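You operate a simulated robot arm through the tools that you are given. There is no shell and no other tool. Be economical: measure what you need, move in short steps, check, and stop when the job is done.

You are at the controls of a simulated two-armed robot. One attempt, no reset.

TASK
Pick up the powder bottle marked "silver" from the grey desk with one hand, pass it to the other hand and put it on the bed of the book press tray. Take the blue lever press on the grey desk and put it away on the big table. Put the yellow cloth on the outer part of the long desk. Stack the bead jar labelled "blue" from the grey desk on top of the bead jar that says "RED". Put one of the mist bottles from the outer part of the long desk on top of the white long card. Take the blue stencil and put it on the grey desk. Do these in any order. Set down upright: powder bottle, mist bottle.

Only the result counts: the job must be done as asked and must still hold three seconds after the hand-in. Knocking over, shifting, dropping, spilling or breaking anything else fails it. Flat cloth is picked up by pressing the open fingertips on it (5 to 10 N) and closing them slowly along it; thin cloth reads only 2 to 8 mm in the jaws.

THE ROBOT
Two 7-joint arms with two-finger parallel grippers on one trunk, on a base that drives. Base frame: it is fixed to the floor where the robot stands at the start and does not move with it; the origin is under the middle of the robot, x ahead of it, y to its left, z up; the surface under the hand at the start is at about z = 750. Units: mm, degrees, N and s.
The left shoulder is at the start at [70, 163, 1145], the right one opposite. With the tool pointing down near the work surface each hand reaches from about 380 to 880 mm from the robot's upright axis, wherever it stands, measured 20 degrees to its own side. Places, roughly: bead jar [500, 250, 750]; bed of the book press tray [100, -4000, 800]; big table [-1700, -1600, 800]; blue lever press (7x13x4 cm) [500, 200, 800]; blue stencil (15x10x3 cm) [-600, 1400, 800]; grey desk [500, 400, 800]; long card (17x13x5 cm) [-1100, 1300, 800]; mist bottle [-750, 1250, 750]; outer part of the long desk [-1000, 1200, 800]; powder bottle [750, 250, 750]; yellow cloth (11x6x3 cm) [400, 0, 800]. Payload 3.43 kg a hand.
Tool frame (each hand has its own): the origin (TCP) lies between the finger pads and is the grasp point; the fingertips stand 34 mm ahead of it; z points along the fingers, y is the line along which they close. The gripper opens to 128 mm. The fingers are 24 mm wide and 12 mm thick; the gripper's body (48 by 130 mm) begins 96 mm behind the TCP.
Orientation is told as [roll, pitch, yaw] about the base's x, y, z axes, in that order, counted from this pose: with the fingers straight down and closing along the base's y, the tool's x points along the base's -x, its y along +y and its z along -z.

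THE INTERFACE
- The arms move only by the tool jog_arm. It takes "left_commands", "right_commands" or both (then of equal length, played together; a hand with none holds still); each is a list of rows, each an object of numbers (a shift or turn left out is 0, a gripper value left out holds the last): "x", "y", "z": the shift along the tool's x, y, z in mm; "ax", "ay", "az": the turn, a rotation vector about the tool's x, y, z in degrees; "hand": the opening, from 0 (shut) to 1 (fully open). In form: [{"x": .., "y": .., "z": .., "ax": .., "ay": .., "az": .., "hand": ..}, ...]. A call has 1 to 12 rows; each row shifts and turns the commanded pose from where the row before left it, along the tool's axes as they then stand. A row lasts 0.2 s, in which the tool goes at most 50 mm and 8.6 degrees; a call with a longer step from one row to the next is refused whole, and so is a gripper value outside its range. Where a pose cannot be reached the arm comes as near as it can. A force on the tool above 40 N (or 10 N above the force at the start of the call, whichever is more), or a blocked arm, ends the call early, and 0.2 s more pass. The fingers move at their own pace (about 153 mm/s each) and stop on an object; they squeeze with about 27 N. The grip force told is the motor's: it shows also when the fingers shut on nothing. Time passes only in rows, and 0.2 s behind the last, so rows that do not move let the fingers close. The reply holds the time, the measured pose of the TCP, the force on the tool along the base axes, the opening and the grip force, in the units named above and with some noise, with the torque about the TCP (base axes, N m) and any sound that the robot's microphone picked up.
- Cameras (640 x 400 px; columns grow to the right, rows downward): "scene" is now at [123.3, 29.4, 1349.6]; the picture's right is [0.39, -0.92, 0.00], its down [-0.71, -0.30, -0.64] and it looks along [0.58, 0.25, -0.77] (base axes); focal length 241 px, centre (320, 200). "left" rides on the left gripper at [76, 11, -160] in its tool frame; the picture's right is [-0.15, 0.99, 0.00], its down [-0.88, -0.13, -0.46] and it looks along [-0.45, -0.07, 0.89] (tool axes); focal length 234 px, centre (320, 200). "right" rides on the right gripper at [76, -11, -160] in its tool frame; the picture's right is [0.15, 0.99, 0.00], its down [-0.88, 0.13, -0.46] and it looks along [-0.45, 0.07, 0.89] (tool axes); focal length 234 px, centre (320, 200). There is no depth. A picture from a camera that has moved, and an enlarged one, comes with that camera's place and axes in the base frame and with its lens.
- get_image(camera): a new picture of that camera. The clock stands still meanwhile.
- raise_lower(by): slides the trunk up (or, below 0, down) by that many mm; the arms and the scene camera ride with it, the base frame stays. It gives what a move gives, with no picture.
- base_move(legs): drives the robot by 1 to 6 legs, each [ahead, left, turn to the left] in mm, mm and degrees, along the robot's own axes; the way and the turn of a leg run together, so that a leg with both is an arc; at most 1500 mm and 180 degrees a leg. The arms and the cameras ride along, it lands a little off, and it stops where it bumps. It gives what a move gives.
- turn_head(pan, tilt): turns the head with the scene camera to pan (to the left, within 86 degrees either way) and tilt (down, from -29 to 69), counted from straight ahead of the robot. It gives what a move gives.
- enlarge(camera, box): a new picture of the part [left, top, right, bottom] of that camera's present view, enlarged. The clock stands still meanwhile.
- sign_off(): hands the job in; it is judged then, once.

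Work in short steps. Places have to be worked out from the pictures, the camera data and where the tool is seen: move nearer, look again, correct. Check each grasp and each placing, and mend what went wrong. You have 196 turns and 192 pictures in all, those below and enlarged ones among them. Open the grippers and draw the arms clear of the work before you hand the job in, unless the task says otherwise; then end with one line.

The tools are called after ">>>" by a JSON object that holds its "name" and its "arguments". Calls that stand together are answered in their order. jog_arm: Moves the arms, as the interface text tells. Its arguments: {"type":"object","properties":{"left_commands":{"type":"array","items":{"type":"object","properties":{"x":{"type":"number"},"y":{"type":"number"},"z":{"type":"number"},"ax":{"type":"number"},"ay":{"type":"number"},"az":{"type":"number"},"hand":{"type":"number"}}}},"right_commands":{"type":"array","items":{"type":"object","properties":{"x":{"type":"number"},"y":{"type":"number"},"z":{"type":"number"},"ax":{"type":"number"},"ay":{"type":"number"},"az":{"type":"number"},"hand":{"type":"number"}}}}},"required":[]} The other tools are called the same way: raise_lower (by) slides the trunk up or down; base_move (legs) drives the base; turn_head (pan, tilt) turns the head that bears the scene camera; get_image (camera) takes a picture; enlarge (camera, box) takes an enlarged picture of a part of a camera's view; sign_off () hands the job in.

At the start:

```text
t: 0.0
left_ee_pos: [408.3, 495.9, 984.1]
left_ee_rot: [0.0, 0.0, 0.1]
left_ft_force: [0.5, 0.5, -0.4]
left_wrist_torque: [-0.04, 0.01, -0.01]
left_width: 127.9
left_gripper_force: 0.1
right_ee_pos: [597.0, 69.1, 996.1]
right_ee_rot: [0.0, 0.0, -0.1]
right_ft_force: [-1.2, -0.2, -0.6]
right_wrist_torque: [-0.01, 0.0, -0.03]
right_width: 127.9
right_gripper_force: 0.0
trunk travel left (down, up): [-625.0, 315.0]
robot x, y, heading: [2.0, -0.3, -0.1]
head pan, tilt: [23.2, 50.6]
```

scene: 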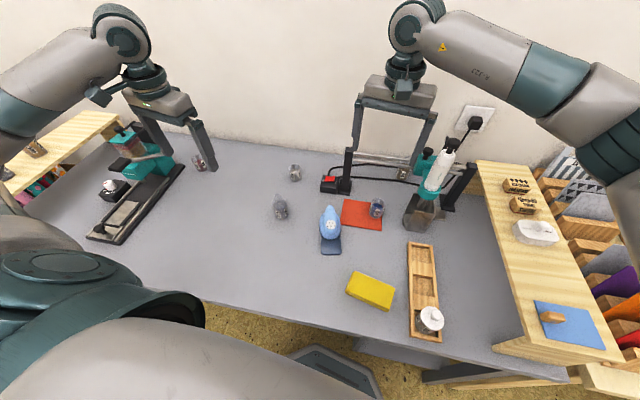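
right: 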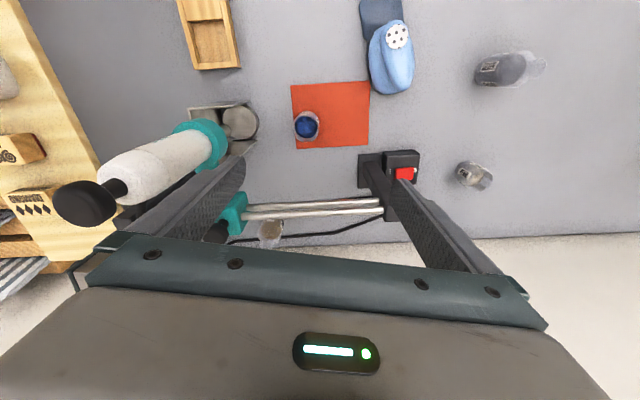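
left: 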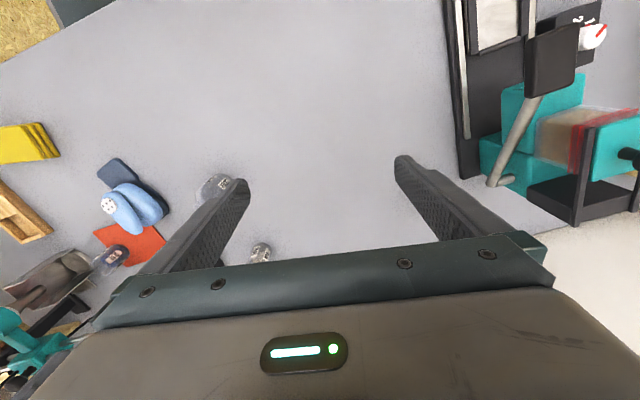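

I see the grey desk with several jars, the blue lever press and the yellow cloth. I'll enlarge the middle to read labels.

>>> {"name": "enlarge", "arguments": {"camera": "scene", "box": [240, 140, 460, 280]}}

>>> {"name": "enlarge", "arguments": {"camera": "right", "box": [280, 0, 580, 200]}}

>>> {"name": "enlarge", "arguments": {"camera": "scene", "box": [80, 120, 240, 240]}}

```text
2.86 times, centred on (350, 210) of scene
camera zoom: at [123.3, 29.4, 1349.6], right [0.39, -0.92, 0.0], down [-0.71, -0.3, -0.64], along [0.58, 0.25, -0.77], focal length 689 px, centre (234, 171)
```

zoom: 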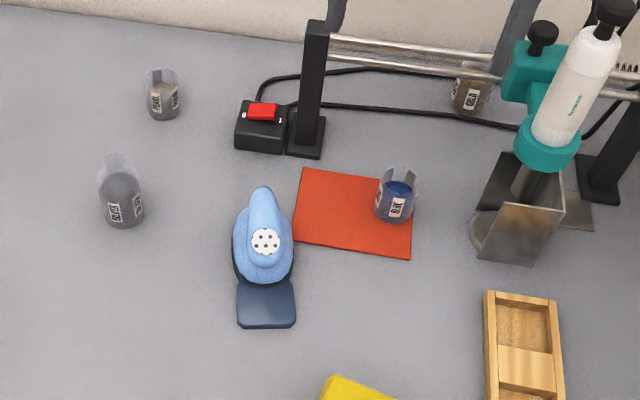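

```text
2.00 times, centred on (430, 100) of right
camera zoom: at [520.9, 58.7, 1154.7], right [-0.15, 0.99, 0.0], down [0.88, 0.13, 0.46], along [0.45, 0.07, -0.89], focal length 468 px, centre (100, 400)
```

zoom: 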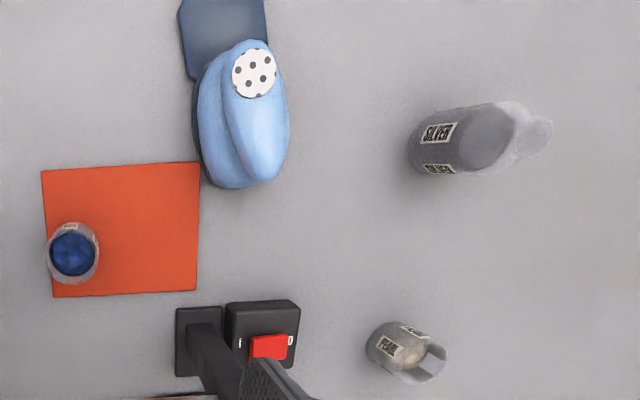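

```text
3.33 times, centred on (160, 180) of scene
camera zoom: at [123.3, 29.4, 1349.6], right [0.39, -0.92, 0.0], down [-0.71, -0.3, -0.64], along [0.58, 0.25, -0.77], focal length 804 px, centre (853, 267)
```

zoom: 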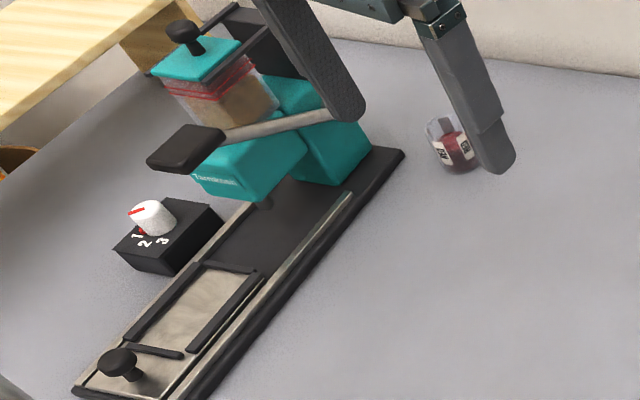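

Blue jar is near (600,46), RED jar near (545,672), silver bottle near (475,308). I withdraw the right hand and bring the left one over the middle for a close look.

>>> {"name": "jog_arm", "arguments": {"right_commands": [{"x": 40}, {"x": 40}, {"x": 40}, {"x": 40}, {"y": -45}, {"y": -45}, {"y": -45}, {"y": -45}, {"y": -45}, {"y": -45}]}}

>>> {"name": "jog_arm", "arguments": {"left_commands": [{"y": -45}, {"y": -45}, {"y": -45}, {"y": -45}, {"y": -45}, {"y": -45}, {"y": -45}, {"y": -45}, {"x": -35, "y": -30}, {"x": -35}]}}

>>> {"name": "get_image", "arguments": {"camera": "left"}}

>>> {"name": "get_image", "arguments": {"camera": "scene"}}

```text
t: 2.2
left_ee_pos: [408.0, 494.7, 985.6]
left_ee_rot: [0.0, 0.1, 0.0]
left_ft_force: [0.2, -0.6, 0.8]
left_wrist_torque: [0.04, -0.02, -0.01]
left_width: 128.3
left_gripper_force: 0.0
right_ee_pos: [437.2, -202.5, 997.4]
right_ee_rot: [0.1, 0.0, -0.1]
right_ft_force: [0.0, -0.7, 0.0]
right_wrist_torque: [0.04, -0.02, 0.0]
right_width: 127.8
right_gripper_force: 0.0
trunk travel left (down, up): [-625.0, 315.0]
robot x, y, heading: [-4.0, 2.3, 0.1]
head pan, tilt: [23.2, 50.6]
```

```text
t: 4.4
left_ee_pos: [479.2, 108.3, 982.0]
left_ee_rot: [0.0, 0.0, -0.1]
left_ft_force: [0.6, 0.4, 0.1]
left_wrist_torque: [0.0, -0.02, -0.04]
left_width: 127.8
left_gripper_force: 0.0
right_ee_pos: [437.2, -200.9, 997.8]
right_ee_rot: [0.0, 0.0, 0.0]
right_ft_force: [-0.1, -0.1, 1.0]
right_wrist_torque: [-0.03, 0.02, -0.01]
right_width: 128.0
right_gripper_force: 0.0
trunk travel left (down, up): [-625.0, 315.0]
robot x, y, heading: [-0.9, -0.3, 0.2]
head pan, tilt: [23.2, 50.6]
```

```text
185 pictures are left
camera left: at [404.1, 118.1, 1143.0], right [0.15, 0.99, 0.0], down [0.88, -0.13, 0.46], along [0.45, -0.07, -0.89], focal length 234 px, centre (320, 200)
```

left: 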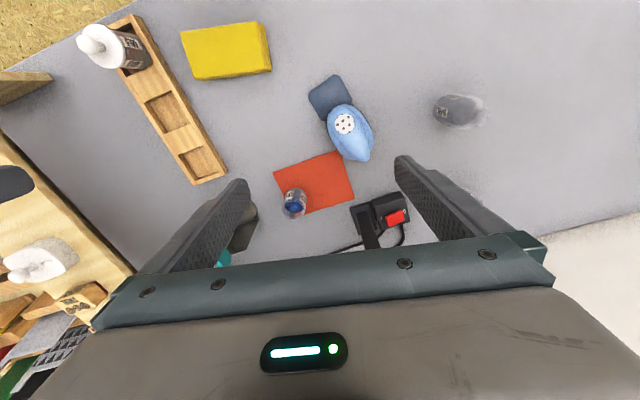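

```text
184 pictures are left
camera scene: at [123.7, 29.9, 1349.5], right [0.39, -0.92, 0.0], down [-0.71, -0.3, -0.63], along [0.58, 0.25, -0.77], focal length 241 px, centre (320, 200)
```

scene: 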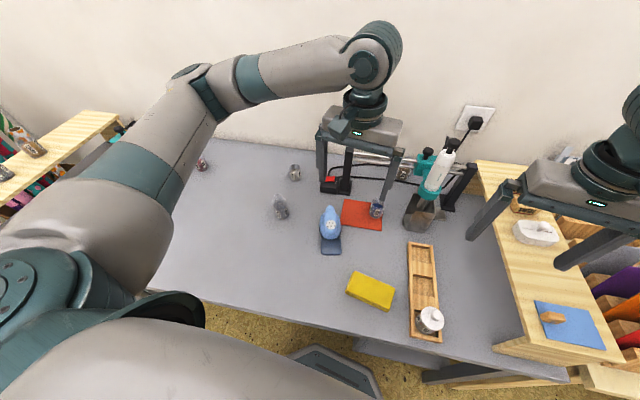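

I enlarge the blue jar to read its label.

>>> {"name": "enlarge", "arguments": {"camera": "left", "box": [260, 60, 420, 240]}}

>>> {"name": "enlarge", "arguments": {"camera": "scene", "box": [340, 180, 420, 230]}}

```text
2.22 times, centred on (340, 150) of left
camera zoom: at [404.1, 118.1, 1143.0], right [0.15, 0.99, 0.0], down [0.88, -0.13, 0.46], along [0.45, -0.07, -0.89], focal length 520 px, centre (276, 311)
```

zoom: 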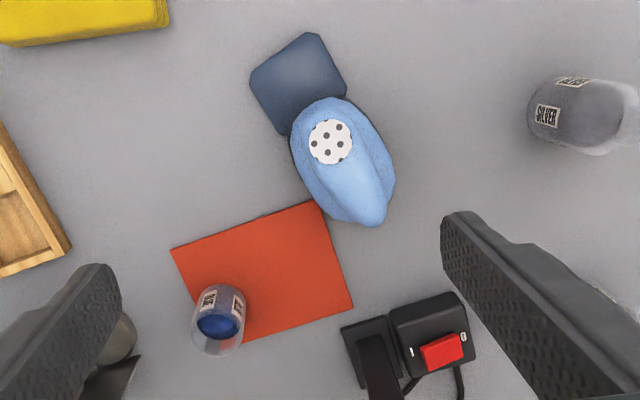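

```text
8.00 times, centred on (380, 205) of scene
camera zoom: at [123.7, 29.9, 1349.5], right [0.39, -0.92, 0.0], down [-0.71, -0.3, -0.63], along [0.58, 0.25, -0.77], focal length 1930 px, centre (-160, 160)
```

zoom: 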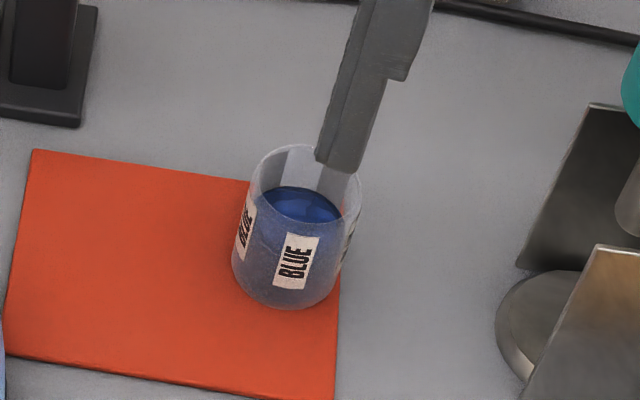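

The jar on the felt reads BLUE; I judge its centre at (591,44), 44 mm wide, about 54 tall. The canister tool stands near y=-65, so I'll approach with the hand tilted back 25° and partly opened, a bit to the left.

>>> {"name": "jog_arm", "arguments": {"left_commands": [{"x": -35, "y": -25, "hand": 0.66}, {"x": -35, "y": -25}, {"x": -34, "ay": -8.4}, {"ay": -8.3}, {"ay": -8.3}, {"x": 14, "z": 30}, {"x": 14, "z": 30}, {"x": 14, "z": 30}]}}

>>> {"name": "get_image", "arguments": {"camera": "left"}}

>>> {"name": "enlarge", "arguments": {"camera": "scene", "box": [300, 90, 500, 240]}}

```text
t: 6.2
left_ee_pos: [584.2, 56.0, 884.3]
left_ee_rot: [0.0, -25.0, 0.0]
left_ft_force: [0.6, 0.8, -0.9]
left_wrist_torque: [0.02, -0.01, -0.01]
left_width: 84.4
left_gripper_force: 0.0
right_ee_pos: [438.1, -201.0, 997.1]
right_ee_rot: [0.0, 0.0, 0.0]
right_ft_force: [0.6, -0.2, 1.3]
right_wrist_torque: [-0.05, -0.01, 0.0]
right_width: 128.1
right_gripper_force: 0.1
trunk travel left (down, up): [-625.0, 315.0]
robot x, y, heading: [2.6, 0.4, -0.1]
head pan, tilt: [23.2, 50.6]
```

```text
181 pictures are left
camera left: at [447.7, 67.1, 997.3], right [0.13, 0.99, 0.06], down [0.61, -0.13, 0.79], along [0.78, -0.07, -0.62], focal length 234 px, centre (320, 200)
```

left: 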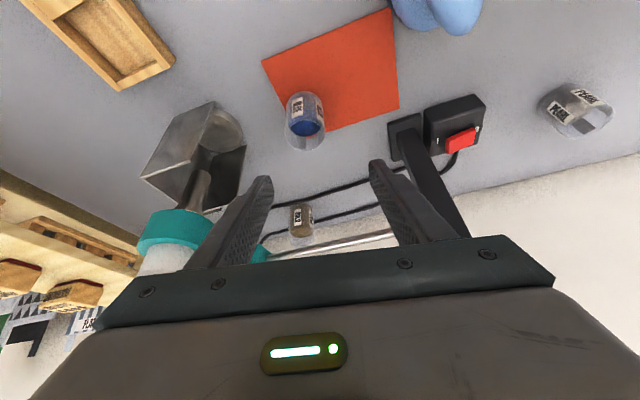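

```text
2.67 times, centred on (400, 165) of scene
camera zoom: at [123.8, 29.6, 1349.6], right [0.39, -0.92, 0.0], down [-0.71, -0.3, -0.63], along [0.58, 0.25, -0.77], focal length 643 px, centre (107, 293)
```

zoom: 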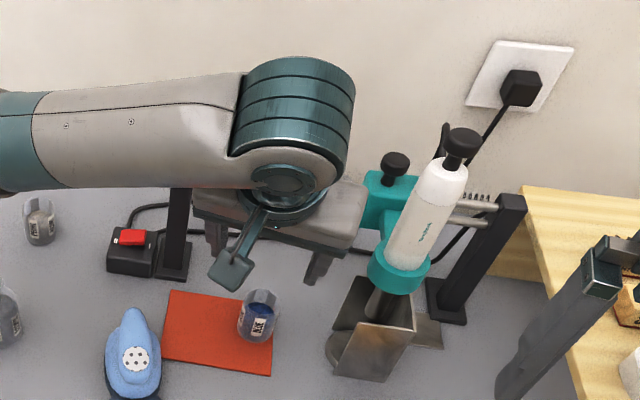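

The jar lies between the fingers and clearance looks fine. Descend to z≈798 and close.

>>> {"name": "jog_arm", "arguments": {"left_commands": [{"x": 12, "z": 26}, {"x": 12, "z": 26}, {"x": 12, "z": 26}, {"hand": 0.4}, {"hand": 0.25}, {"hand": 0.0}, {}, {}]}}

>>> {"name": "get_image", "arguments": {"camera": "left"}}

```text
t: 8.0
left_ee_pos: [582.9, 57.7, 801.5]
left_ee_rot: [0.0, -25.0, -0.1]
left_ft_force: [-1.0, -0.3, -0.2]
left_wrist_torque: [0.01, 0.01, 0.01]
left_width: 38.2
left_gripper_force: 27.1
right_ee_pos: [437.8, -200.3, 997.3]
right_ee_rot: [-0.1, 0.0, 0.0]
right_ft_force: [0.0, -0.8, -0.2]
right_wrist_torque: [0.01, 0.02, 0.01]
right_width: 128.1
right_gripper_force: 0.2
trunk travel left (down, up): [-625.0, 315.0]
robot x, y, heading: [-1.7, -1.8, 0.1]
head pan, tilt: [23.2, 50.6]
```

```text
179 pictures are left
camera left: at [448.0, 67.3, 914.8], right [0.13, 0.99, 0.06], down [0.61, -0.13, 0.78], along [0.78, -0.07, -0.62], focal length 234 px, centre (320, 200)
```

left: 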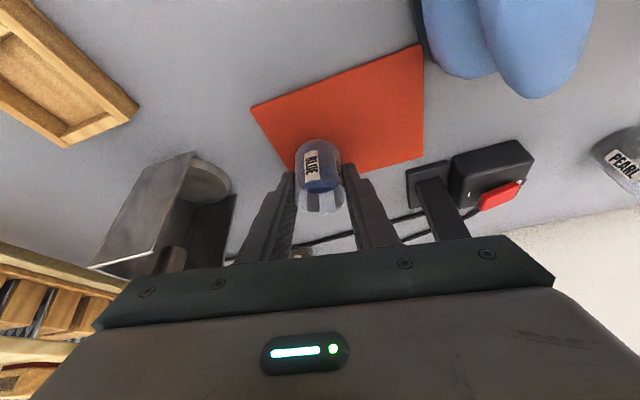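

Gripped at 38 mm. Lift and carry toward the RED jar, stopping short to view it.

>>> {"name": "jog_arm", "arguments": {"left_commands": [{"x": -15.2, "z": -32.6}, {"x": -15.2, "z": -32.6}, {"x": -15.2, "z": -32.6}, {"x": -15.2, "z": -32.6}, {"y": 47}, {"y": 47}, {"y": 47}, {"y": 47}, {"y": 47}, {"y": 47}, {"y": 47}, {"y": 47}]}}

>>> {"name": "jog_arm", "arguments": {"left_commands": [{"y": 47, "x": 29, "z": -13.5}, {"y": 47, "x": 29, "z": -13.5}, {"x": 29, "z": -13.5}]}}

>>> {"name": "get_image", "arguments": {"camera": "left"}}

>>> {"name": "enlarge", "arguments": {"camera": "scene", "box": [130, 110, 290, 230]}}

```text
t: 10.6
left_ee_pos: [583.7, 429.3, 946.2]
left_ee_rot: [0.1, -24.9, -0.2]
left_ft_force: [-0.3, 0.2, -0.2]
left_wrist_torque: [-0.04, 0.0, 0.0]
left_width: 0.0
left_gripper_force: 26.8
right_ee_pos: [436.3, -199.4, 998.7]
right_ee_rot: [0.0, 0.0, 0.0]
right_ft_force: [0.4, 0.1, -0.1]
right_wrist_torque: [-0.01, -0.04, -0.01]
right_width: 128.1
right_gripper_force: 0.0
trunk travel left (down, up): [-625.0, 315.0]
robot x, y, heading: [-3.1, -1.7, 0.2]
head pan, tilt: [23.2, 50.6]
```

```text
refused: row 1 steps farther than a row can; nothing moved
```

```text
178 pictures are left
camera left: at [447.1, 440.6, 1058.6], right [0.13, 0.99, 0.06], down [0.6, -0.13, 0.79], along [0.78, -0.07, -0.62], focal length 234 px, centre (320, 200)
```

left: 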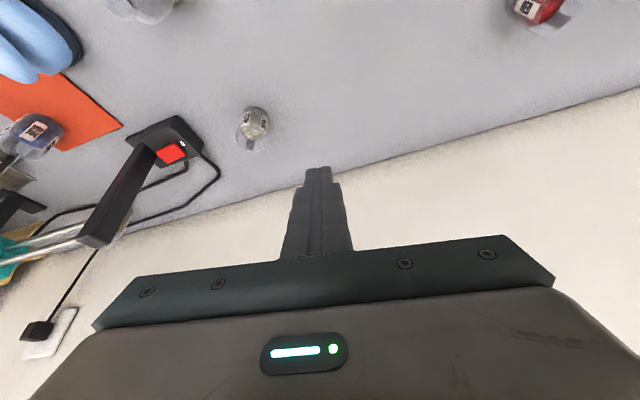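

```text
3.33 times, centred on (210, 170) of scene
camera zoom: at [122.3, 30.2, 1349.7], right [0.39, -0.92, 0.0], down [-0.71, -0.3, -0.64], along [0.58, 0.25, -0.77], focal length 804 px, centre (687, 300)
```

zoom: 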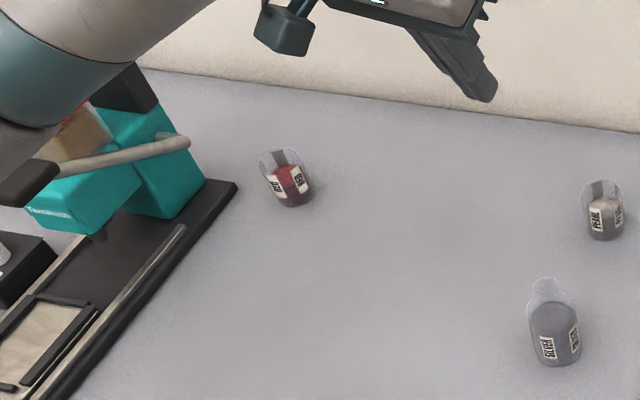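

The jar slipped out (grip was behind its centre). Check the jar's state first.

>>> {"name": "enlarge", "arguments": {"camera": "scene", "box": [320, 160, 440, 240]}}

>>> {"name": "enlarge", "arguments": {"camera": "left", "box": [0, 60, 200, 200]}}

```text
5.00 times, centred on (380, 200) of scene
camera zoom: at [122.3, 30.2, 1349.7], right [0.39, -0.92, 0.0], down [-0.71, -0.3, -0.64], along [0.58, 0.25, -0.77], focal length 1206 px, centre (20, 200)
```

zoom: 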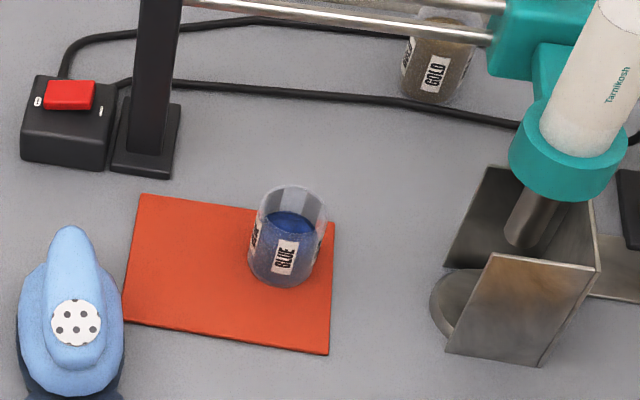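

```text
2.86 times, centred on (100, 130) of left
camera zoom: at [447.1, 440.6, 1058.6], right [0.13, 0.99, 0.06], down [0.6, -0.13, 0.79], along [0.78, -0.07, -0.62], focal length 669 px, centre (949, 400)
```

zoom: 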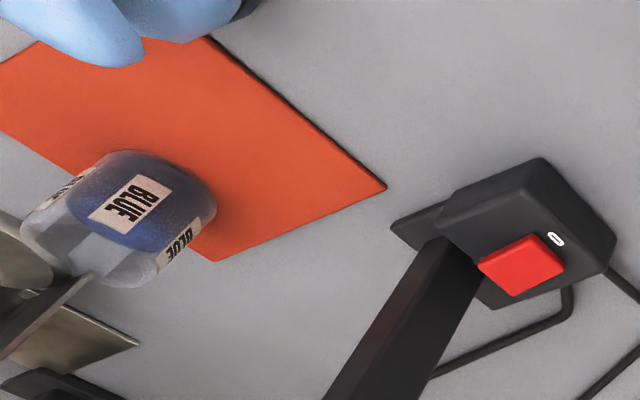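

The BLUE jar is upright at about (594,57). I return for a deeper grip with less tilt, slightly further forward, and lift slowly.

>>> {"name": "jog_arm", "arguments": {"left_commands": [{"y": -47, "hand": 0.6}, {"y": -47}, {"y": -47}, {"y": -47}, {"y": -47}, {"y": -47}, {"y": -47}, {"y": -43, "ay": 5}, {"ay": 5}, {"x": -8.7, "z": 2.3}, {"x": 10.1, "z": 37.7}]}}

>>> {"name": "get_image", "arguments": {"camera": "left"}}

>>> {"name": "enlarge", "arguments": {"camera": "scene", "box": [320, 130, 440, 230]}}

```text
t: 13.0
left_ee_pos: [592.7, 60.5, 903.0]
left_ee_rot: [-0.1, -14.9, 0.0]
left_ft_force: [0.2, -0.1, 0.5]
left_wrist_torque: [-0.02, 0.02, 0.02]
left_width: 76.7
left_gripper_force: 0.0
right_ee_pos: [438.2, -200.4, 997.4]
right_ee_rot: [0.0, 0.1, -0.1]
right_ft_force: [0.2, -0.5, -0.2]
right_wrist_torque: [-0.02, 0.01, -0.01]
right_width: 128.0
right_gripper_force: 0.1
trunk travel left (down, up): [-625.0, 315.0]
robot x, y, heading: [1.6, 0.5, -0.2]
head pan, tilt: [23.2, 50.6]
```

```text
174 pictures are left
camera left: at [478.5, 70.4, 1038.4], right [0.14, 0.99, 0.04], down [0.73, -0.13, 0.67], along [0.67, -0.07, -0.74], focal length 234 px, centre (320, 200)
```

left: 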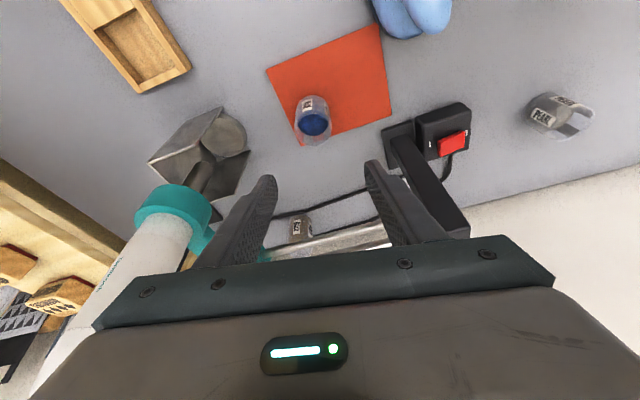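

```text
4.00 times, centred on (380, 180) of scene
camera zoom: at [124.0, 29.9, 1349.6], right [0.39, -0.92, 0.0], down [-0.71, -0.3, -0.63], along [0.58, 0.25, -0.77], focal length 965 px, centre (80, 280)
```

zoom: 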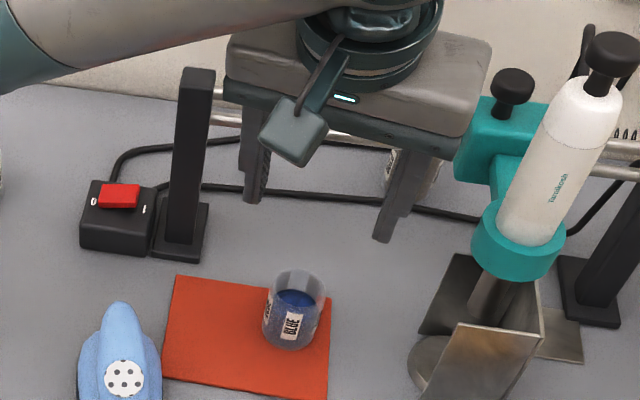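

Jar height looks nearer 45 mm, so the first grip was too high. I go down to z≈789 and close, then lift only 20 mm.

>>> {"name": "jog_arm", "arguments": {"left_commands": [{"x": 10.1, "z": 36.7}, {"x": 10.1, "z": 36.7}, {"x": 11, "y": -3, "z": 35.7}, {}, {"hand": 0.4}, {"hand": 0.2}, {"hand": 0.0}, {}, {}, {"x": -2.6, "z": -9.7}, {"x": -2.6, "z": -9.7}, {}]}}

>>> {"name": "get_image", "arguments": {"camera": "left"}}

```text
t: 15.6
left_ee_pos: [589.3, 59.3, 811.2]
left_ee_rot: [0.0, -15.0, 0.0]
left_ft_force: [0.5, 0.7, -0.2]
left_wrist_torque: [0.01, 0.01, 0.02]
left_width: 38.0
left_gripper_force: 27.0
right_ee_pos: [438.3, -199.9, 997.8]
right_ee_rot: [0.0, 0.0, 0.1]
right_ft_force: [-0.8, -0.7, 0.3]
right_wrist_torque: [-0.04, 0.0, 0.05]
right_width: 127.9
right_gripper_force: 0.1
trunk travel left (down, up): [-625.0, 315.0]
robot x, y, heading: [2.0, -1.2, 0.0]
head pan, tilt: [23.2, 50.6]
```

```text
172 pictures are left
camera left: at [475.3, 69.0, 945.2], right [0.14, 0.99, 0.04], down [0.73, -0.13, 0.67], along [0.67, -0.07, -0.74], focal length 234 px, centre (320, 200)
```

left: 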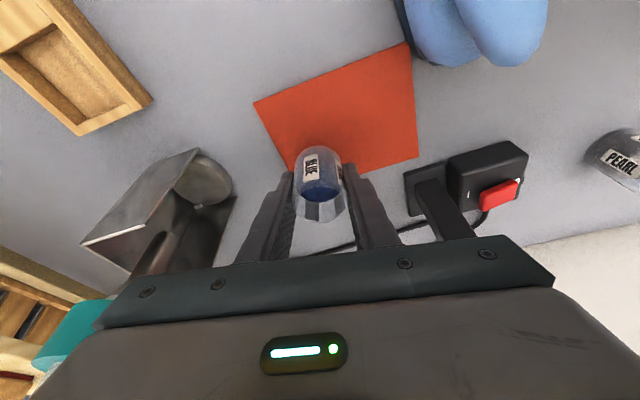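

Held at 38 mm (its true diameter). Lift and carry gently.

>>> {"name": "jog_arm", "arguments": {"left_commands": [{"x": -4, "z": -15}, {"x": -6.5, "z": -24}, {"x": -6.5, "z": -24}, {"x": -6.5, "z": -24}, {"x": -6.5, "z": -24}, {"x": -4, "z": -15}, {"y": 15}, {"y": 30}, {"y": 40}, {"y": 40}, {"y": 40}, {"y": 40}]}}

>>> {"name": "jog_arm", "arguments": {"left_commands": [{"y": 40}, {"y": 40}, {"y": 40}, {"y": 40}, {"y": 40}, {"y": 40}, {"y": 20}, {"x": 19.3, "z": -5.2}, {"x": 29, "z": -7.8}, {"x": 29, "z": -7.8}, {"x": 10, "z": -2.6}]}}

>>> {"name": "get_image", "arguments": {"camera": "left"}}

>>> {"name": "enlarge", "arguments": {"camera": "scene", "box": [130, 110, 290, 210]}}

```text
t: 18.2
left_ee_pos: [589.0, 261.4, 941.3]
left_ee_rot: [-0.1, -15.0, -0.1]
left_ft_force: [0.3, 0.5, -1.0]
left_wrist_torque: [-0.03, -0.01, 0.0]
left_width: 38.1
left_gripper_force: 27.3
right_ee_pos: [437.3, -200.0, 996.9]
right_ee_rot: [-0.1, 0.0, -0.1]
right_ft_force: [-0.8, 0.2, 1.1]
right_wrist_torque: [-0.03, -0.02, -0.01]
right_width: 127.9
right_gripper_force: 0.1
trunk travel left (down, up): [-625.0, 315.0]
robot x, y, heading: [0.5, 1.7, -0.1]
head pan, tilt: [23.2, 50.6]
```

```text
t: 20.6
left_ee_pos: [501.3, 525.3, 939.8]
left_ee_rot: [0.0, -15.0, 0.1]
left_ft_force: [-0.1, -0.6, -0.3]
left_wrist_torque: [-0.01, 0.03, -0.01]
left_width: 38.5
left_gripper_force: 26.9
right_ee_pos: [437.7, -201.0, 997.4]
right_ee_rot: [0.0, 0.0, -0.2]
right_ft_force: [-0.3, -0.7, 0.2]
right_wrist_torque: [-0.02, -0.01, -0.02]
right_width: 128.1
right_gripper_force: 0.0
trunk travel left (down, up): [-625.0, 315.0]
robot x, y, heading: [1.6, 2.9, 0.1]
head pan, tilt: [23.2, 50.6]
```

```text
171 pictures are left
camera left: at [387.7, 534.9, 1075.0], right [0.14, 0.99, 0.04], down [0.73, -0.13, 0.67], along [0.67, -0.07, -0.74], focal length 234 px, centre (320, 200)
```

left: 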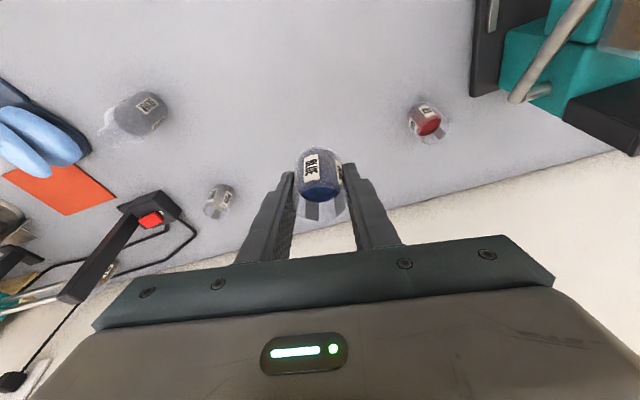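

```text
4.00 times, centred on (210, 160) of scene
camera zoom: at [123.4, 29.2, 1349.6], right [0.39, -0.92, 0.0], down [-0.71, -0.3, -0.64], along [0.58, 0.25, -0.77], focal length 965 px, centre (760, 360)
```

zoom: 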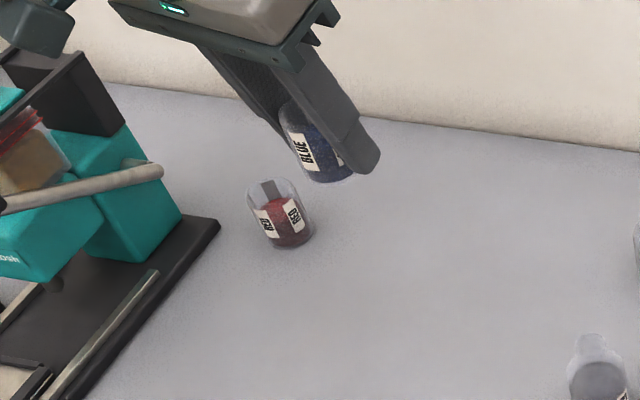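

Held securely. RED jar base is at about (545,673). I hover above it and compare.

>>> {"name": "jog_arm", "arguments": {"left_commands": [{"y": 20}, {"y": 35}, {"y": 35}, {"y": 35}, {"y": 22, "x": -10, "z": 2.7}, {"x": -20, "z": 5.4}, {"x": -11, "z": 3}, {"x": 4, "z": 15}, {"x": 6.5, "z": 24}, {"x": 5.2, "z": 19}]}}

>>> {"name": "get_image", "arguments": {"camera": "left"}}

>>> {"name": "enlarge", "arguments": {"camera": "scene", "box": [150, 110, 250, 190]}}

```text
t: 22.8
left_ee_pos: [541.6, 668.7, 881.3]
left_ee_rot: [0.0, -15.0, -0.1]
left_ft_force: [-0.7, 0.1, -0.2]
left_wrist_torque: [0.03, 0.02, -0.04]
left_width: 38.3
left_gripper_force: 27.2
right_ee_pos: [438.2, -199.1, 996.9]
right_ee_rot: [0.0, 0.0, 0.0]
right_ft_force: [0.7, 0.7, -0.5]
right_wrist_torque: [-0.01, 0.05, 0.0]
right_width: 128.0
right_gripper_force: 0.0
trunk travel left (down, up): [-625.0, 315.0]
robot x, y, heading: [4.0, -1.1, -0.3]
head pan, tilt: [23.2, 50.6]
```

```text
169 pictures are left
camera left: at [428.0, 678.9, 1016.8], right [0.14, 0.99, 0.04], down [0.73, -0.13, 0.67], along [0.67, -0.07, -0.74], focal length 234 px, centre (320, 200)
```

left: 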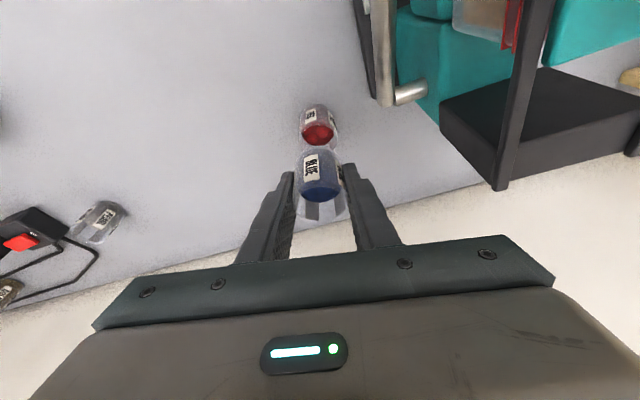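

```text
5.00 times, centred on (200, 150) of scene
camera zoom: at [123.4, 29.7, 1349.6], right [0.39, -0.92, 0.0], down [-0.71, -0.3, -0.63], along [0.58, 0.25, -0.77], focal length 1206 px, centre (920, 450)
```

zoom: 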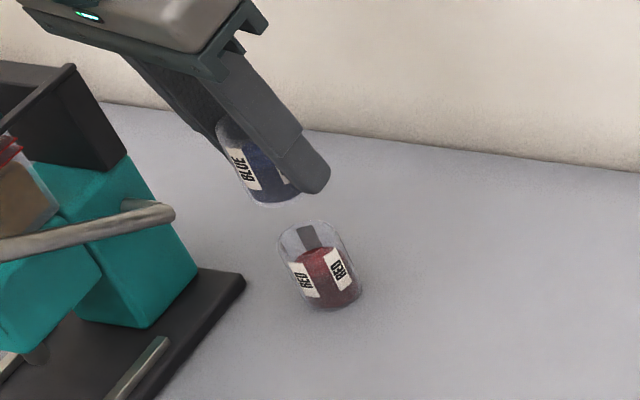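

Red axis appears at roughly (541+jar offset, 673). I shift 5 mm left and go down to about 8 mm above its rim for a closer check.

>>> {"name": "jog_arm", "arguments": {"left_commands": [{"y": 5}, {"x": 5, "z": 18}, {"x": 4.3, "z": 15}, {}]}}

>>> {"name": "enlarge", "arguments": {"camera": "left", "box": [260, 80, 380, 240]}}

>>> {"name": "enlarge", "arguments": {"camera": "scene", "box": [170, 130, 230, 180]}}

```text
t: 23.8
left_ee_pos: [541.3, 673.8, 845.9]
left_ee_rot: [0.0, -15.0, -0.1]
left_ft_force: [1.1, 0.1, -1.1]
left_wrist_torque: [-0.02, 0.02, -0.01]
left_width: 38.5
left_gripper_force: 26.6
right_ee_pos: [437.4, -201.7, 997.7]
right_ee_rot: [0.0, 0.0, 0.0]
right_ft_force: [0.5, 0.3, 0.1]
right_wrist_torque: [-0.01, -0.01, -0.02]
right_width: 128.1
right_gripper_force: 0.1
trunk travel left (down, up): [-625.0, 315.0]
robot x, y, heading: [1.7, -0.3, 0.3]
head pan, tilt: [23.2, 50.6]
```

```text
2.50 times, centred on (320, 160) of left
camera zoom: at [426.7, 684.7, 979.8], right [0.14, 0.99, 0.04], down [0.73, -0.13, 0.67], along [0.67, -0.07, -0.74], focal length 585 px, centre (320, 300)
```

zoom: 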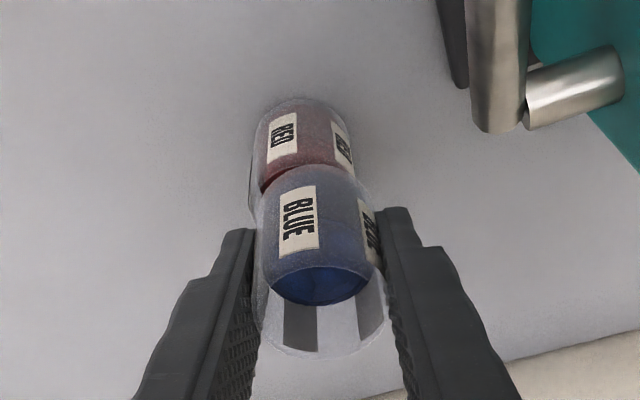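

```text
8.00 times, centred on (200, 155) of scene
camera zoom: at [123.2, 29.3, 1349.6], right [0.39, -0.92, 0.0], down [-0.71, -0.3, -0.64], along [0.58, 0.25, -0.77], focal length 1930 px, centre (1280, 560)
```

zoom: 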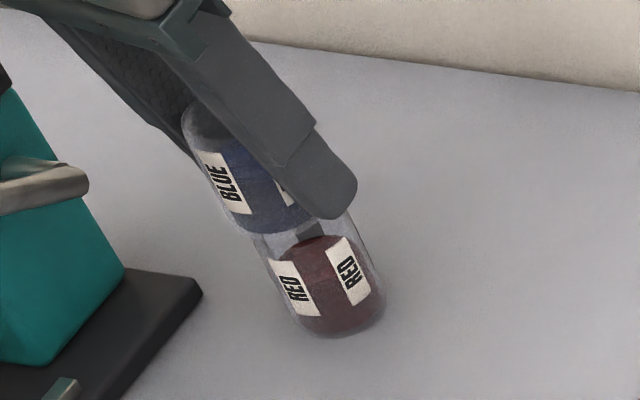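

Small correction of −4 mm in y and +3 mm in x, then lower to near contact.

>>> {"name": "jog_arm", "arguments": {"left_commands": [{"y": -4, "x": -2.9, "z": 0.8}, {"x": 1, "z": 3.9}, {"x": 0.8, "z": 2.9}, {}]}}

>>> {"name": "enlarge", "arguments": {"camera": "scene", "box": [170, 130, 230, 180]}}

>>> {"name": "enlarge", "arguments": {"camera": "left", "box": [260, 80, 380, 240]}}

```text
t: 24.8
left_ee_pos: [543.8, 670.3, 840.0]
left_ee_rot: [-0.1, -15.1, 0.0]
left_ft_force: [1.2, 0.1, 5.5]
left_wrist_torque: [0.01, -0.01, 0.02]
left_width: 38.3
left_gripper_force: 26.5
right_ee_pos: [437.7, -200.3, 997.7]
right_ee_rot: [-0.1, 0.0, 0.1]
right_ft_force: [-0.6, 0.2, 0.3]
right_wrist_torque: [-0.03, -0.01, -0.02]
right_width: 128.0
right_gripper_force: 0.0
trunk travel left (down, up): [-625.0, 315.0]
robot x, y, heading: [-2.6, 1.8, 0.0]
head pan, tilt: [23.2, 50.6]
```

```text
8.00 times, centred on (200, 155) of scene
camera zoom: at [122.9, 28.8, 1349.7], right [0.39, -0.92, 0.0], down [-0.71, -0.3, -0.64], along [0.58, 0.25, -0.77], focal length 1930 px, centre (1280, 560)
```

zoom: 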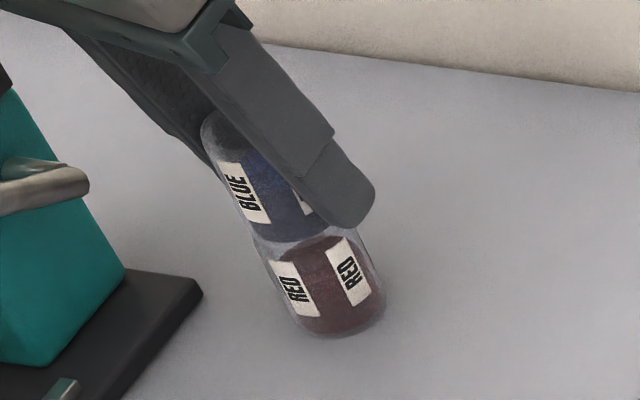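

```text
2.50 times, centred on (320, 160) of left
camera zoom: at [429.4, 680.3, 974.0], right [0.14, 0.99, 0.04], down [0.73, -0.13, 0.67], along [0.67, -0.07, -0.74], focal length 585 px, centre (320, 300)
```

zoom: 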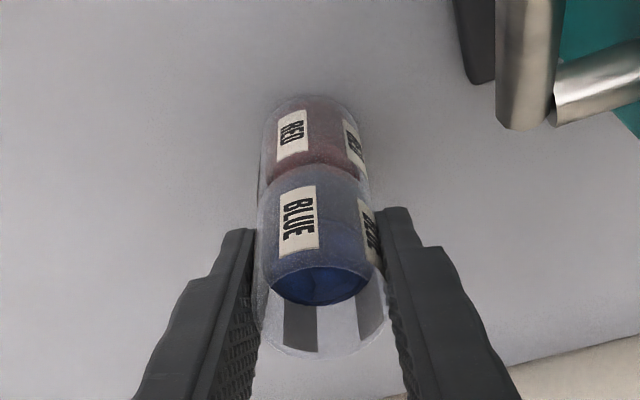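

Contact at 5.5 N and well aligned. Open gently and withdraw upward.

>>> {"name": "jog_arm", "arguments": {"left_commands": [{"hand": 0.36}, {"hand": 0.5}, {"hand": 0.55}, {"x": -5, "z": -19}, {"x": -9, "z": -34}, {"x": -10, "z": -38}, {"x": -10, "z": -38}, {"x": -10, "z": -38}]}}

>>> {"name": "enlarge", "arguments": {"camera": "scene", "box": [150, 110, 250, 190]}}

```text
t: 26.6
left_ee_pos: [546.8, 669.4, 1010.7]
left_ee_rot: [0.0, -14.8, 0.0]
left_ft_force: [0.7, -0.7, -0.4]
left_wrist_torque: [0.04, -0.01, 0.0]
left_width: 70.4
left_gripper_force: 0.0
right_ee_pos: [437.0, -201.6, 996.7]
right_ee_rot: [-0.1, 0.0, 0.0]
right_ft_force: [0.3, -0.4, 0.3]
right_wrist_torque: [0.02, 0.01, 0.01]
right_width: 128.1
right_gripper_force: 0.1
trunk travel left (down, up): [-625.0, 315.0]
robot x, y, heading: [-0.8, 2.0, -0.1]
head pan, tilt: [23.2, 50.6]
```

```text
5.00 times, centred on (200, 150) of scene
camera zoom: at [123.6, 28.7, 1349.5], right [0.39, -0.92, 0.0], down [-0.71, -0.3, -0.64], along [0.58, 0.25, -0.77], focal length 1206 px, centre (920, 450)
```

zoom: 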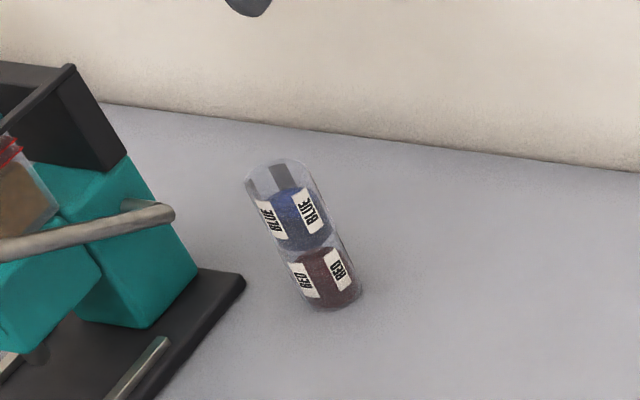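

The stack stands. Before choosing how to grip the powder bottle, I look toward the book press tray with the head.

>>> {"name": "turn_head", "arguments": {"pan": -86, "tilt": 10}}

>>> {"name": "get_image", "arguments": {"camera": "scene"}}

```text
t: 28.5
left_ee_pos: [545.8, 668.9, 1009.5]
left_ee_rot: [0.0, -15.0, -0.1]
left_ft_force: [-0.1, -0.2, 0.6]
left_wrist_torque: [0.01, 0.01, -0.03]
left_width: 70.5
left_gripper_force: 0.1
right_ee_pos: [438.2, -200.7, 998.7]
right_ee_rot: [0.0, -0.1, 0.0]
right_ft_force: [0.5, -0.1, 0.0]
right_wrist_torque: [0.03, 0.0, -0.02]
right_width: 128.1
right_gripper_force: 0.0
trunk travel left (down, up): [-625.0, 315.0]
robot x, y, heading: [-3.1, 3.6, -0.1]
head pan, tilt: [-85.9, 10.0]
```

```text
162 pictures are left
camera scene: at [59.6, -93.5, 1412.2], right [-1.0, -0.07, 0.0], down [-0.01, 0.17, -0.98], along [0.07, -0.98, -0.17], focal length 241 px, centre (320, 200)
```

scene: 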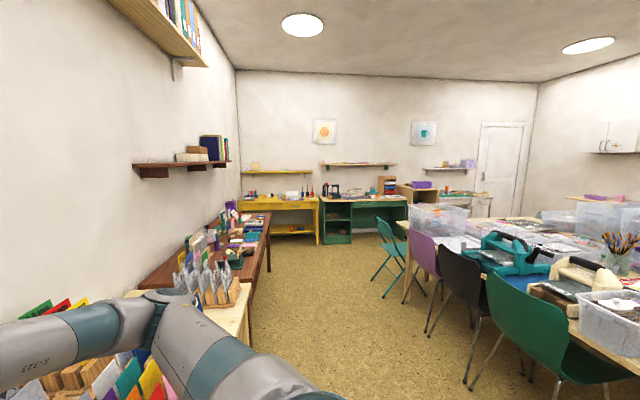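

I zoom in on the far desks and on the big table.

>>> {"name": "enlarge", "arguments": {"camera": "scene", "box": [240, 160, 420, 250]}}

>>> {"name": "enlarge", "arguments": {"camera": "scene", "box": [380, 170, 640, 360]}}

```text
3.56 times, centred on (330, 205) of scene
camera zoom: at [59.6, -93.5, 1412.2], right [-1.0, -0.07, 0.0], down [-0.01, 0.17, -0.98], along [0.07, -0.98, -0.17], focal length 858 px, centre (284, 182)
```

zoom: 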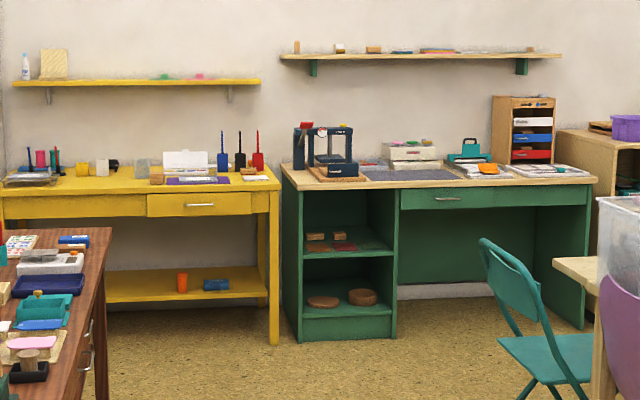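

```text
2.11 times, centred on (510, 265) of scene
camera zoom: at [59.6, -93.5, 1412.2], right [-1.0, -0.07, 0.0], down [-0.01, 0.17, -0.98], along [0.07, -0.98, -0.17], focal length 508 px, centre (-80, 63)
```

zoom: 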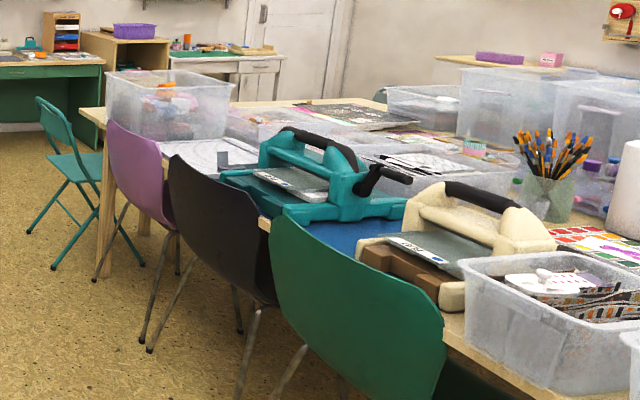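

I enlarge the device on the green desk further.

>>> {"name": "enlarge", "arguments": {"camera": "scene", "box": [315, 188, 355, 213]}}

```text
16.00 times, centred on (335, 200) of scene
camera zoom: at [59.6, -93.5, 1412.2], right [-1.0, -0.07, 0.0], down [-0.01, 0.17, -0.98], along [0.07, -0.98, -0.17], focal length 3860 px, centre (80, 192)
```

zoom: 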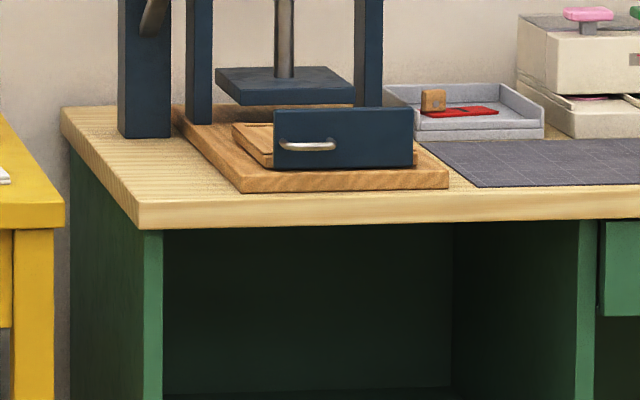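

It's a sliding-tray press, so a top grip in the final hand suits. Plan: left grips the bottle low from its side, right takes it from above. I turn the head back and orient the left hand.

>>> {"name": "turn_head", "arguments": {"pan": 23, "tilt": 50}}

>>> {"name": "jog_arm", "arguments": {"left_commands": [{"y": -40}, {"y": -40}, {"y": -40, "ay": 7.5}, {"ay": 7.3}, {"az": -8.5}, {"az": -8.5}, {"az": -8.5}, {"az": -8.5}, {"az": -8.5}, {"az": -8.5}]}}

>>> {"name": "jog_arm", "arguments": {"left_commands": [{"az": -8.5}, {"az": -8.5}, {"az": -8.5}, {"az": -8.5}, {"az": -5}, {"ay": 8.5}, {"ay": 8.5}, {"ay": 8.5}, {"ay": 8.5}, {"ay": 8.5}, {"ay": 8.5}, {"ay": 8.5}]}}

>>> {"name": "get_image", "arguments": {"camera": "scene"}}

```text
t: 30.3
left_ee_pos: [545.7, 668.9, 1009.4]
left_ee_rot: [0.0, -15.0, 0.0]
left_ft_force: [0.3, 0.1, 0.1]
left_wrist_torque: [0.01, 0.03, -0.02]
left_width: 70.4
left_gripper_force: 0.1
right_ee_pos: [437.9, -201.4, 996.7]
right_ee_rot: [0.0, -0.1, -0.1]
right_ft_force: [0.6, 0.3, 0.1]
right_wrist_torque: [0.02, 0.0, -0.01]
right_width: 128.1
right_gripper_force: 0.0
trunk travel left (down, up): [-625.0, 315.0]
robot x, y, heading: [2.7, 1.8, -0.3]
head pan, tilt: [23.0, 50.0]
```

```text
t: 32.5
left_ee_pos: [545.1, 549.7, 1011.9]
left_ee_rot: [-0.1, -0.2, 51.1]
left_ft_force: [-0.1, -0.4, 0.3]
left_wrist_torque: [0.0, -0.01, -0.01]
left_width: 70.3
left_gripper_force: 0.1
right_ee_pos: [437.3, -200.2, 997.3]
right_ee_rot: [0.0, -0.1, 0.0]
right_ft_force: [0.5, 0.1, 0.4]
right_wrist_torque: [0.02, -0.03, 0.0]
right_width: 128.0
right_gripper_force: 0.2
trunk travel left (down, up): [-625.0, 315.0]
robot x, y, heading: [4.3, -1.8, -0.0]
head pan, tilt: [23.0, 50.0]
```

```text
t: 35.1
left_ee_pos: [544.6, 551.3, 1012.4]
left_ee_rot: [-0.4, 59.6, 89.8]
left_ft_force: [0.7, -0.6, -0.3]
left_wrist_torque: [-0.01, 0.01, -0.03]
left_width: 70.5
left_gripper_force: 0.1
right_ee_pos: [437.6, -200.4, 997.9]
right_ee_rot: [-0.1, 0.1, 0.1]
right_ft_force: [0.3, 0.2, 0.2]
right_wrist_torque: [-0.02, -0.03, -0.04]
right_width: 127.9
right_gripper_force: 0.1
trunk travel left (down, up): [-625.0, 315.0]
robot x, y, heading: [-0.6, -2.0, -0.1]
head pan, tilt: [23.0, 50.0]
```

```text
158 pictures are left
camera scene: at [124.0, 29.9, 1350.4], right [0.39, -0.92, 0.0], down [-0.71, -0.3, -0.64], along [0.59, 0.25, -0.77], focal length 241 px, centre (320, 200)
```

scene: 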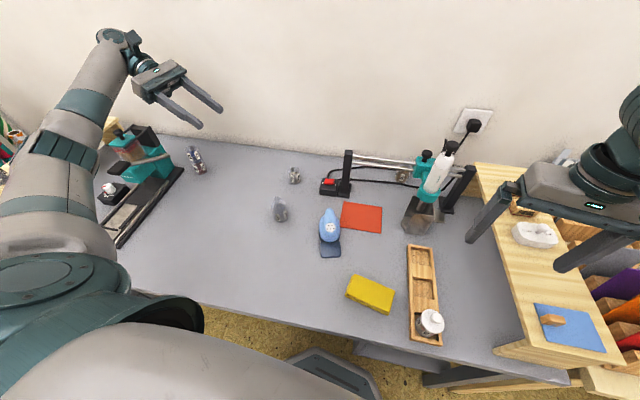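

Orientation works. I tilt slightly more and move to a standoff left of the silver bottle.

>>> {"name": "jog_arm", "arguments": {"left_commands": [{"ay": 8.4}, {"y": 17.5, "x": -13.7, "z": 41}, {"y": 17.5, "x": -13.7, "z": 41}, {"y": 17.5, "x": -13.7, "z": 41}, {"y": 17.5, "x": -13.7, "z": 41}, {}]}}

>>> {"name": "get_image", "arguments": {"camera": "left"}}

>>> {"name": "enlarge", "arguments": {"camera": "scene", "box": [240, 170, 320, 230]}}

```text
t: 36.5
left_ee_pos: [476.1, 420.0, 900.7]
left_ee_rot: [-0.5, 67.9, 89.4]
left_ft_force: [0.3, 0.1, 0.5]
left_wrist_torque: [0.04, 0.02, -0.02]
left_width: 70.5
left_gripper_force: 0.0
right_ee_pos: [437.8, -200.8, 997.7]
right_ee_rot: [0.0, 0.0, 0.0]
right_ft_force: [-0.1, -0.7, -0.4]
right_wrist_torque: [-0.02, -0.01, -0.01]
right_width: 127.9
right_gripper_force: 0.1
trunk travel left (down, up): [-625.0, 315.0]
robot x, y, heading: [0.1, 0.6, 0.2]
head pan, tilt: [23.0, 50.0]
```

```text
157 pictures are left
camera left: at [464.9, 538.3, 1029.8], right [-0.99, 0.06, -0.14], down [0.13, 0.75, -0.64], along [0.07, -0.66, -0.75], focal length 234 px, centre (320, 200)
```

left: 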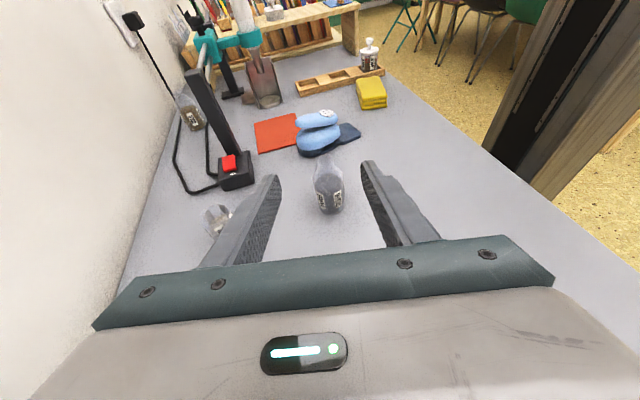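

```text
6.67 times, centred on (280, 200) of scene
camera zoom: at [124.1, 29.4, 1350.3], right [0.39, -0.92, 0.0], down [-0.71, -0.3, -0.64], along [0.59, 0.25, -0.77], focal length 1608 px, centre (587, 200)
```

zoom: 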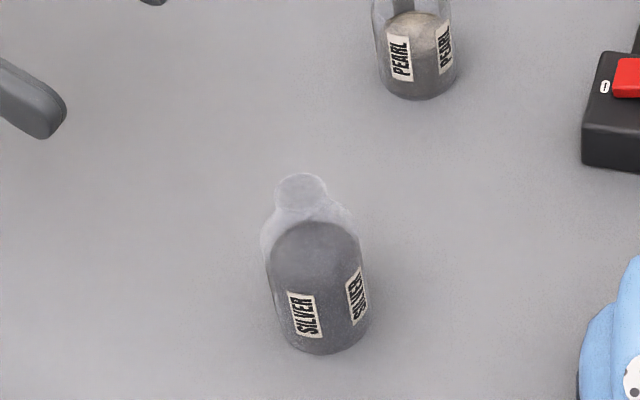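

Bottle base is near (472,306), 43 mm wide, body to ~68 mm, total ~100 mm. I lower the left hand at its standoff and re-check before advancing.

>>> {"name": "jog_arm", "arguments": {"left_commands": [{"x": -37.7, "z": 15.2}, {"x": -37.7, "z": 15.2}, {"x": -30, "z": 12.2}, {"x": 12, "z": 30}, {}]}}

>>> {"name": "get_image", "arguments": {"camera": "left"}}

>>> {"name": "enlarge", "arguments": {"camera": "scene", "box": [200, 140, 320, 230]}}

```text
t: 37.7
left_ee_pos: [477.1, 384.1, 784.3]
left_ee_rot: [-0.4, 67.9, 89.6]
left_ft_force: [0.0, 0.3, 0.3]
left_wrist_torque: [-0.03, -0.02, 0.01]
left_width: 70.3
left_gripper_force: 0.0
right_ee_pos: [437.6, -199.8, 998.4]
right_ee_rot: [0.1, 0.0, 0.0]
right_ft_force: [-0.4, 0.4, 0.7]
right_wrist_torque: [-0.01, -0.01, 0.0]
right_width: 128.2
right_gripper_force: 0.0
trunk travel left (down, up): [-625.0, 315.0]
robot x, y, heading: [-1.9, 1.2, -0.0]
head pan, tilt: [23.0, 50.0]
```

```text
155 pictures are left
camera left: at [465.4, 503.8, 914.2], right [-0.99, 0.06, -0.14], down [0.13, 0.75, -0.64], along [0.07, -0.66, -0.75], focal length 234 px, centre (320, 200)
```

left: 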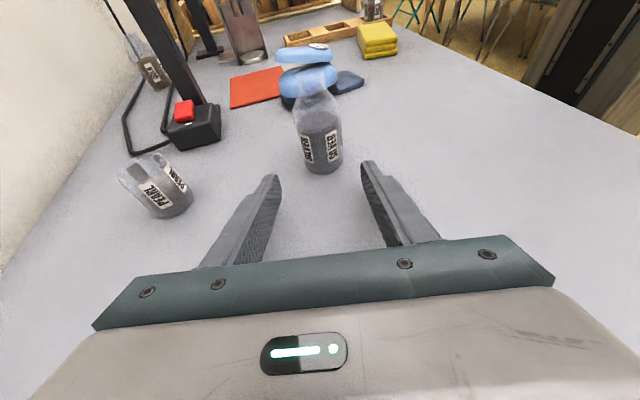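

```text
4.44 times, centred on (260, 185) of scene
camera zoom: at [124.0, 29.8, 1350.3], right [0.39, -0.92, 0.0], down [-0.71, -0.3, -0.64], along [0.59, 0.25, -0.77], focal length 1072 px, centre (587, 267)
```

zoom: 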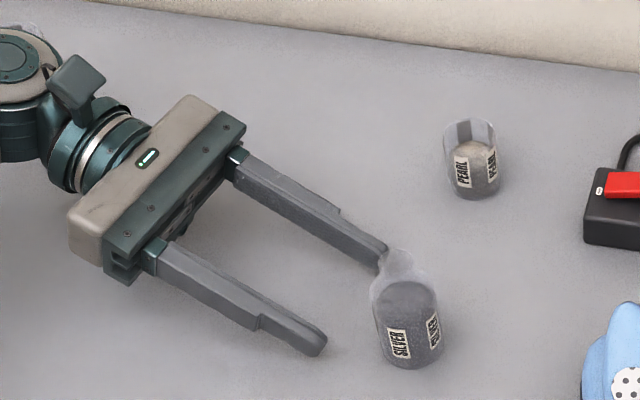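

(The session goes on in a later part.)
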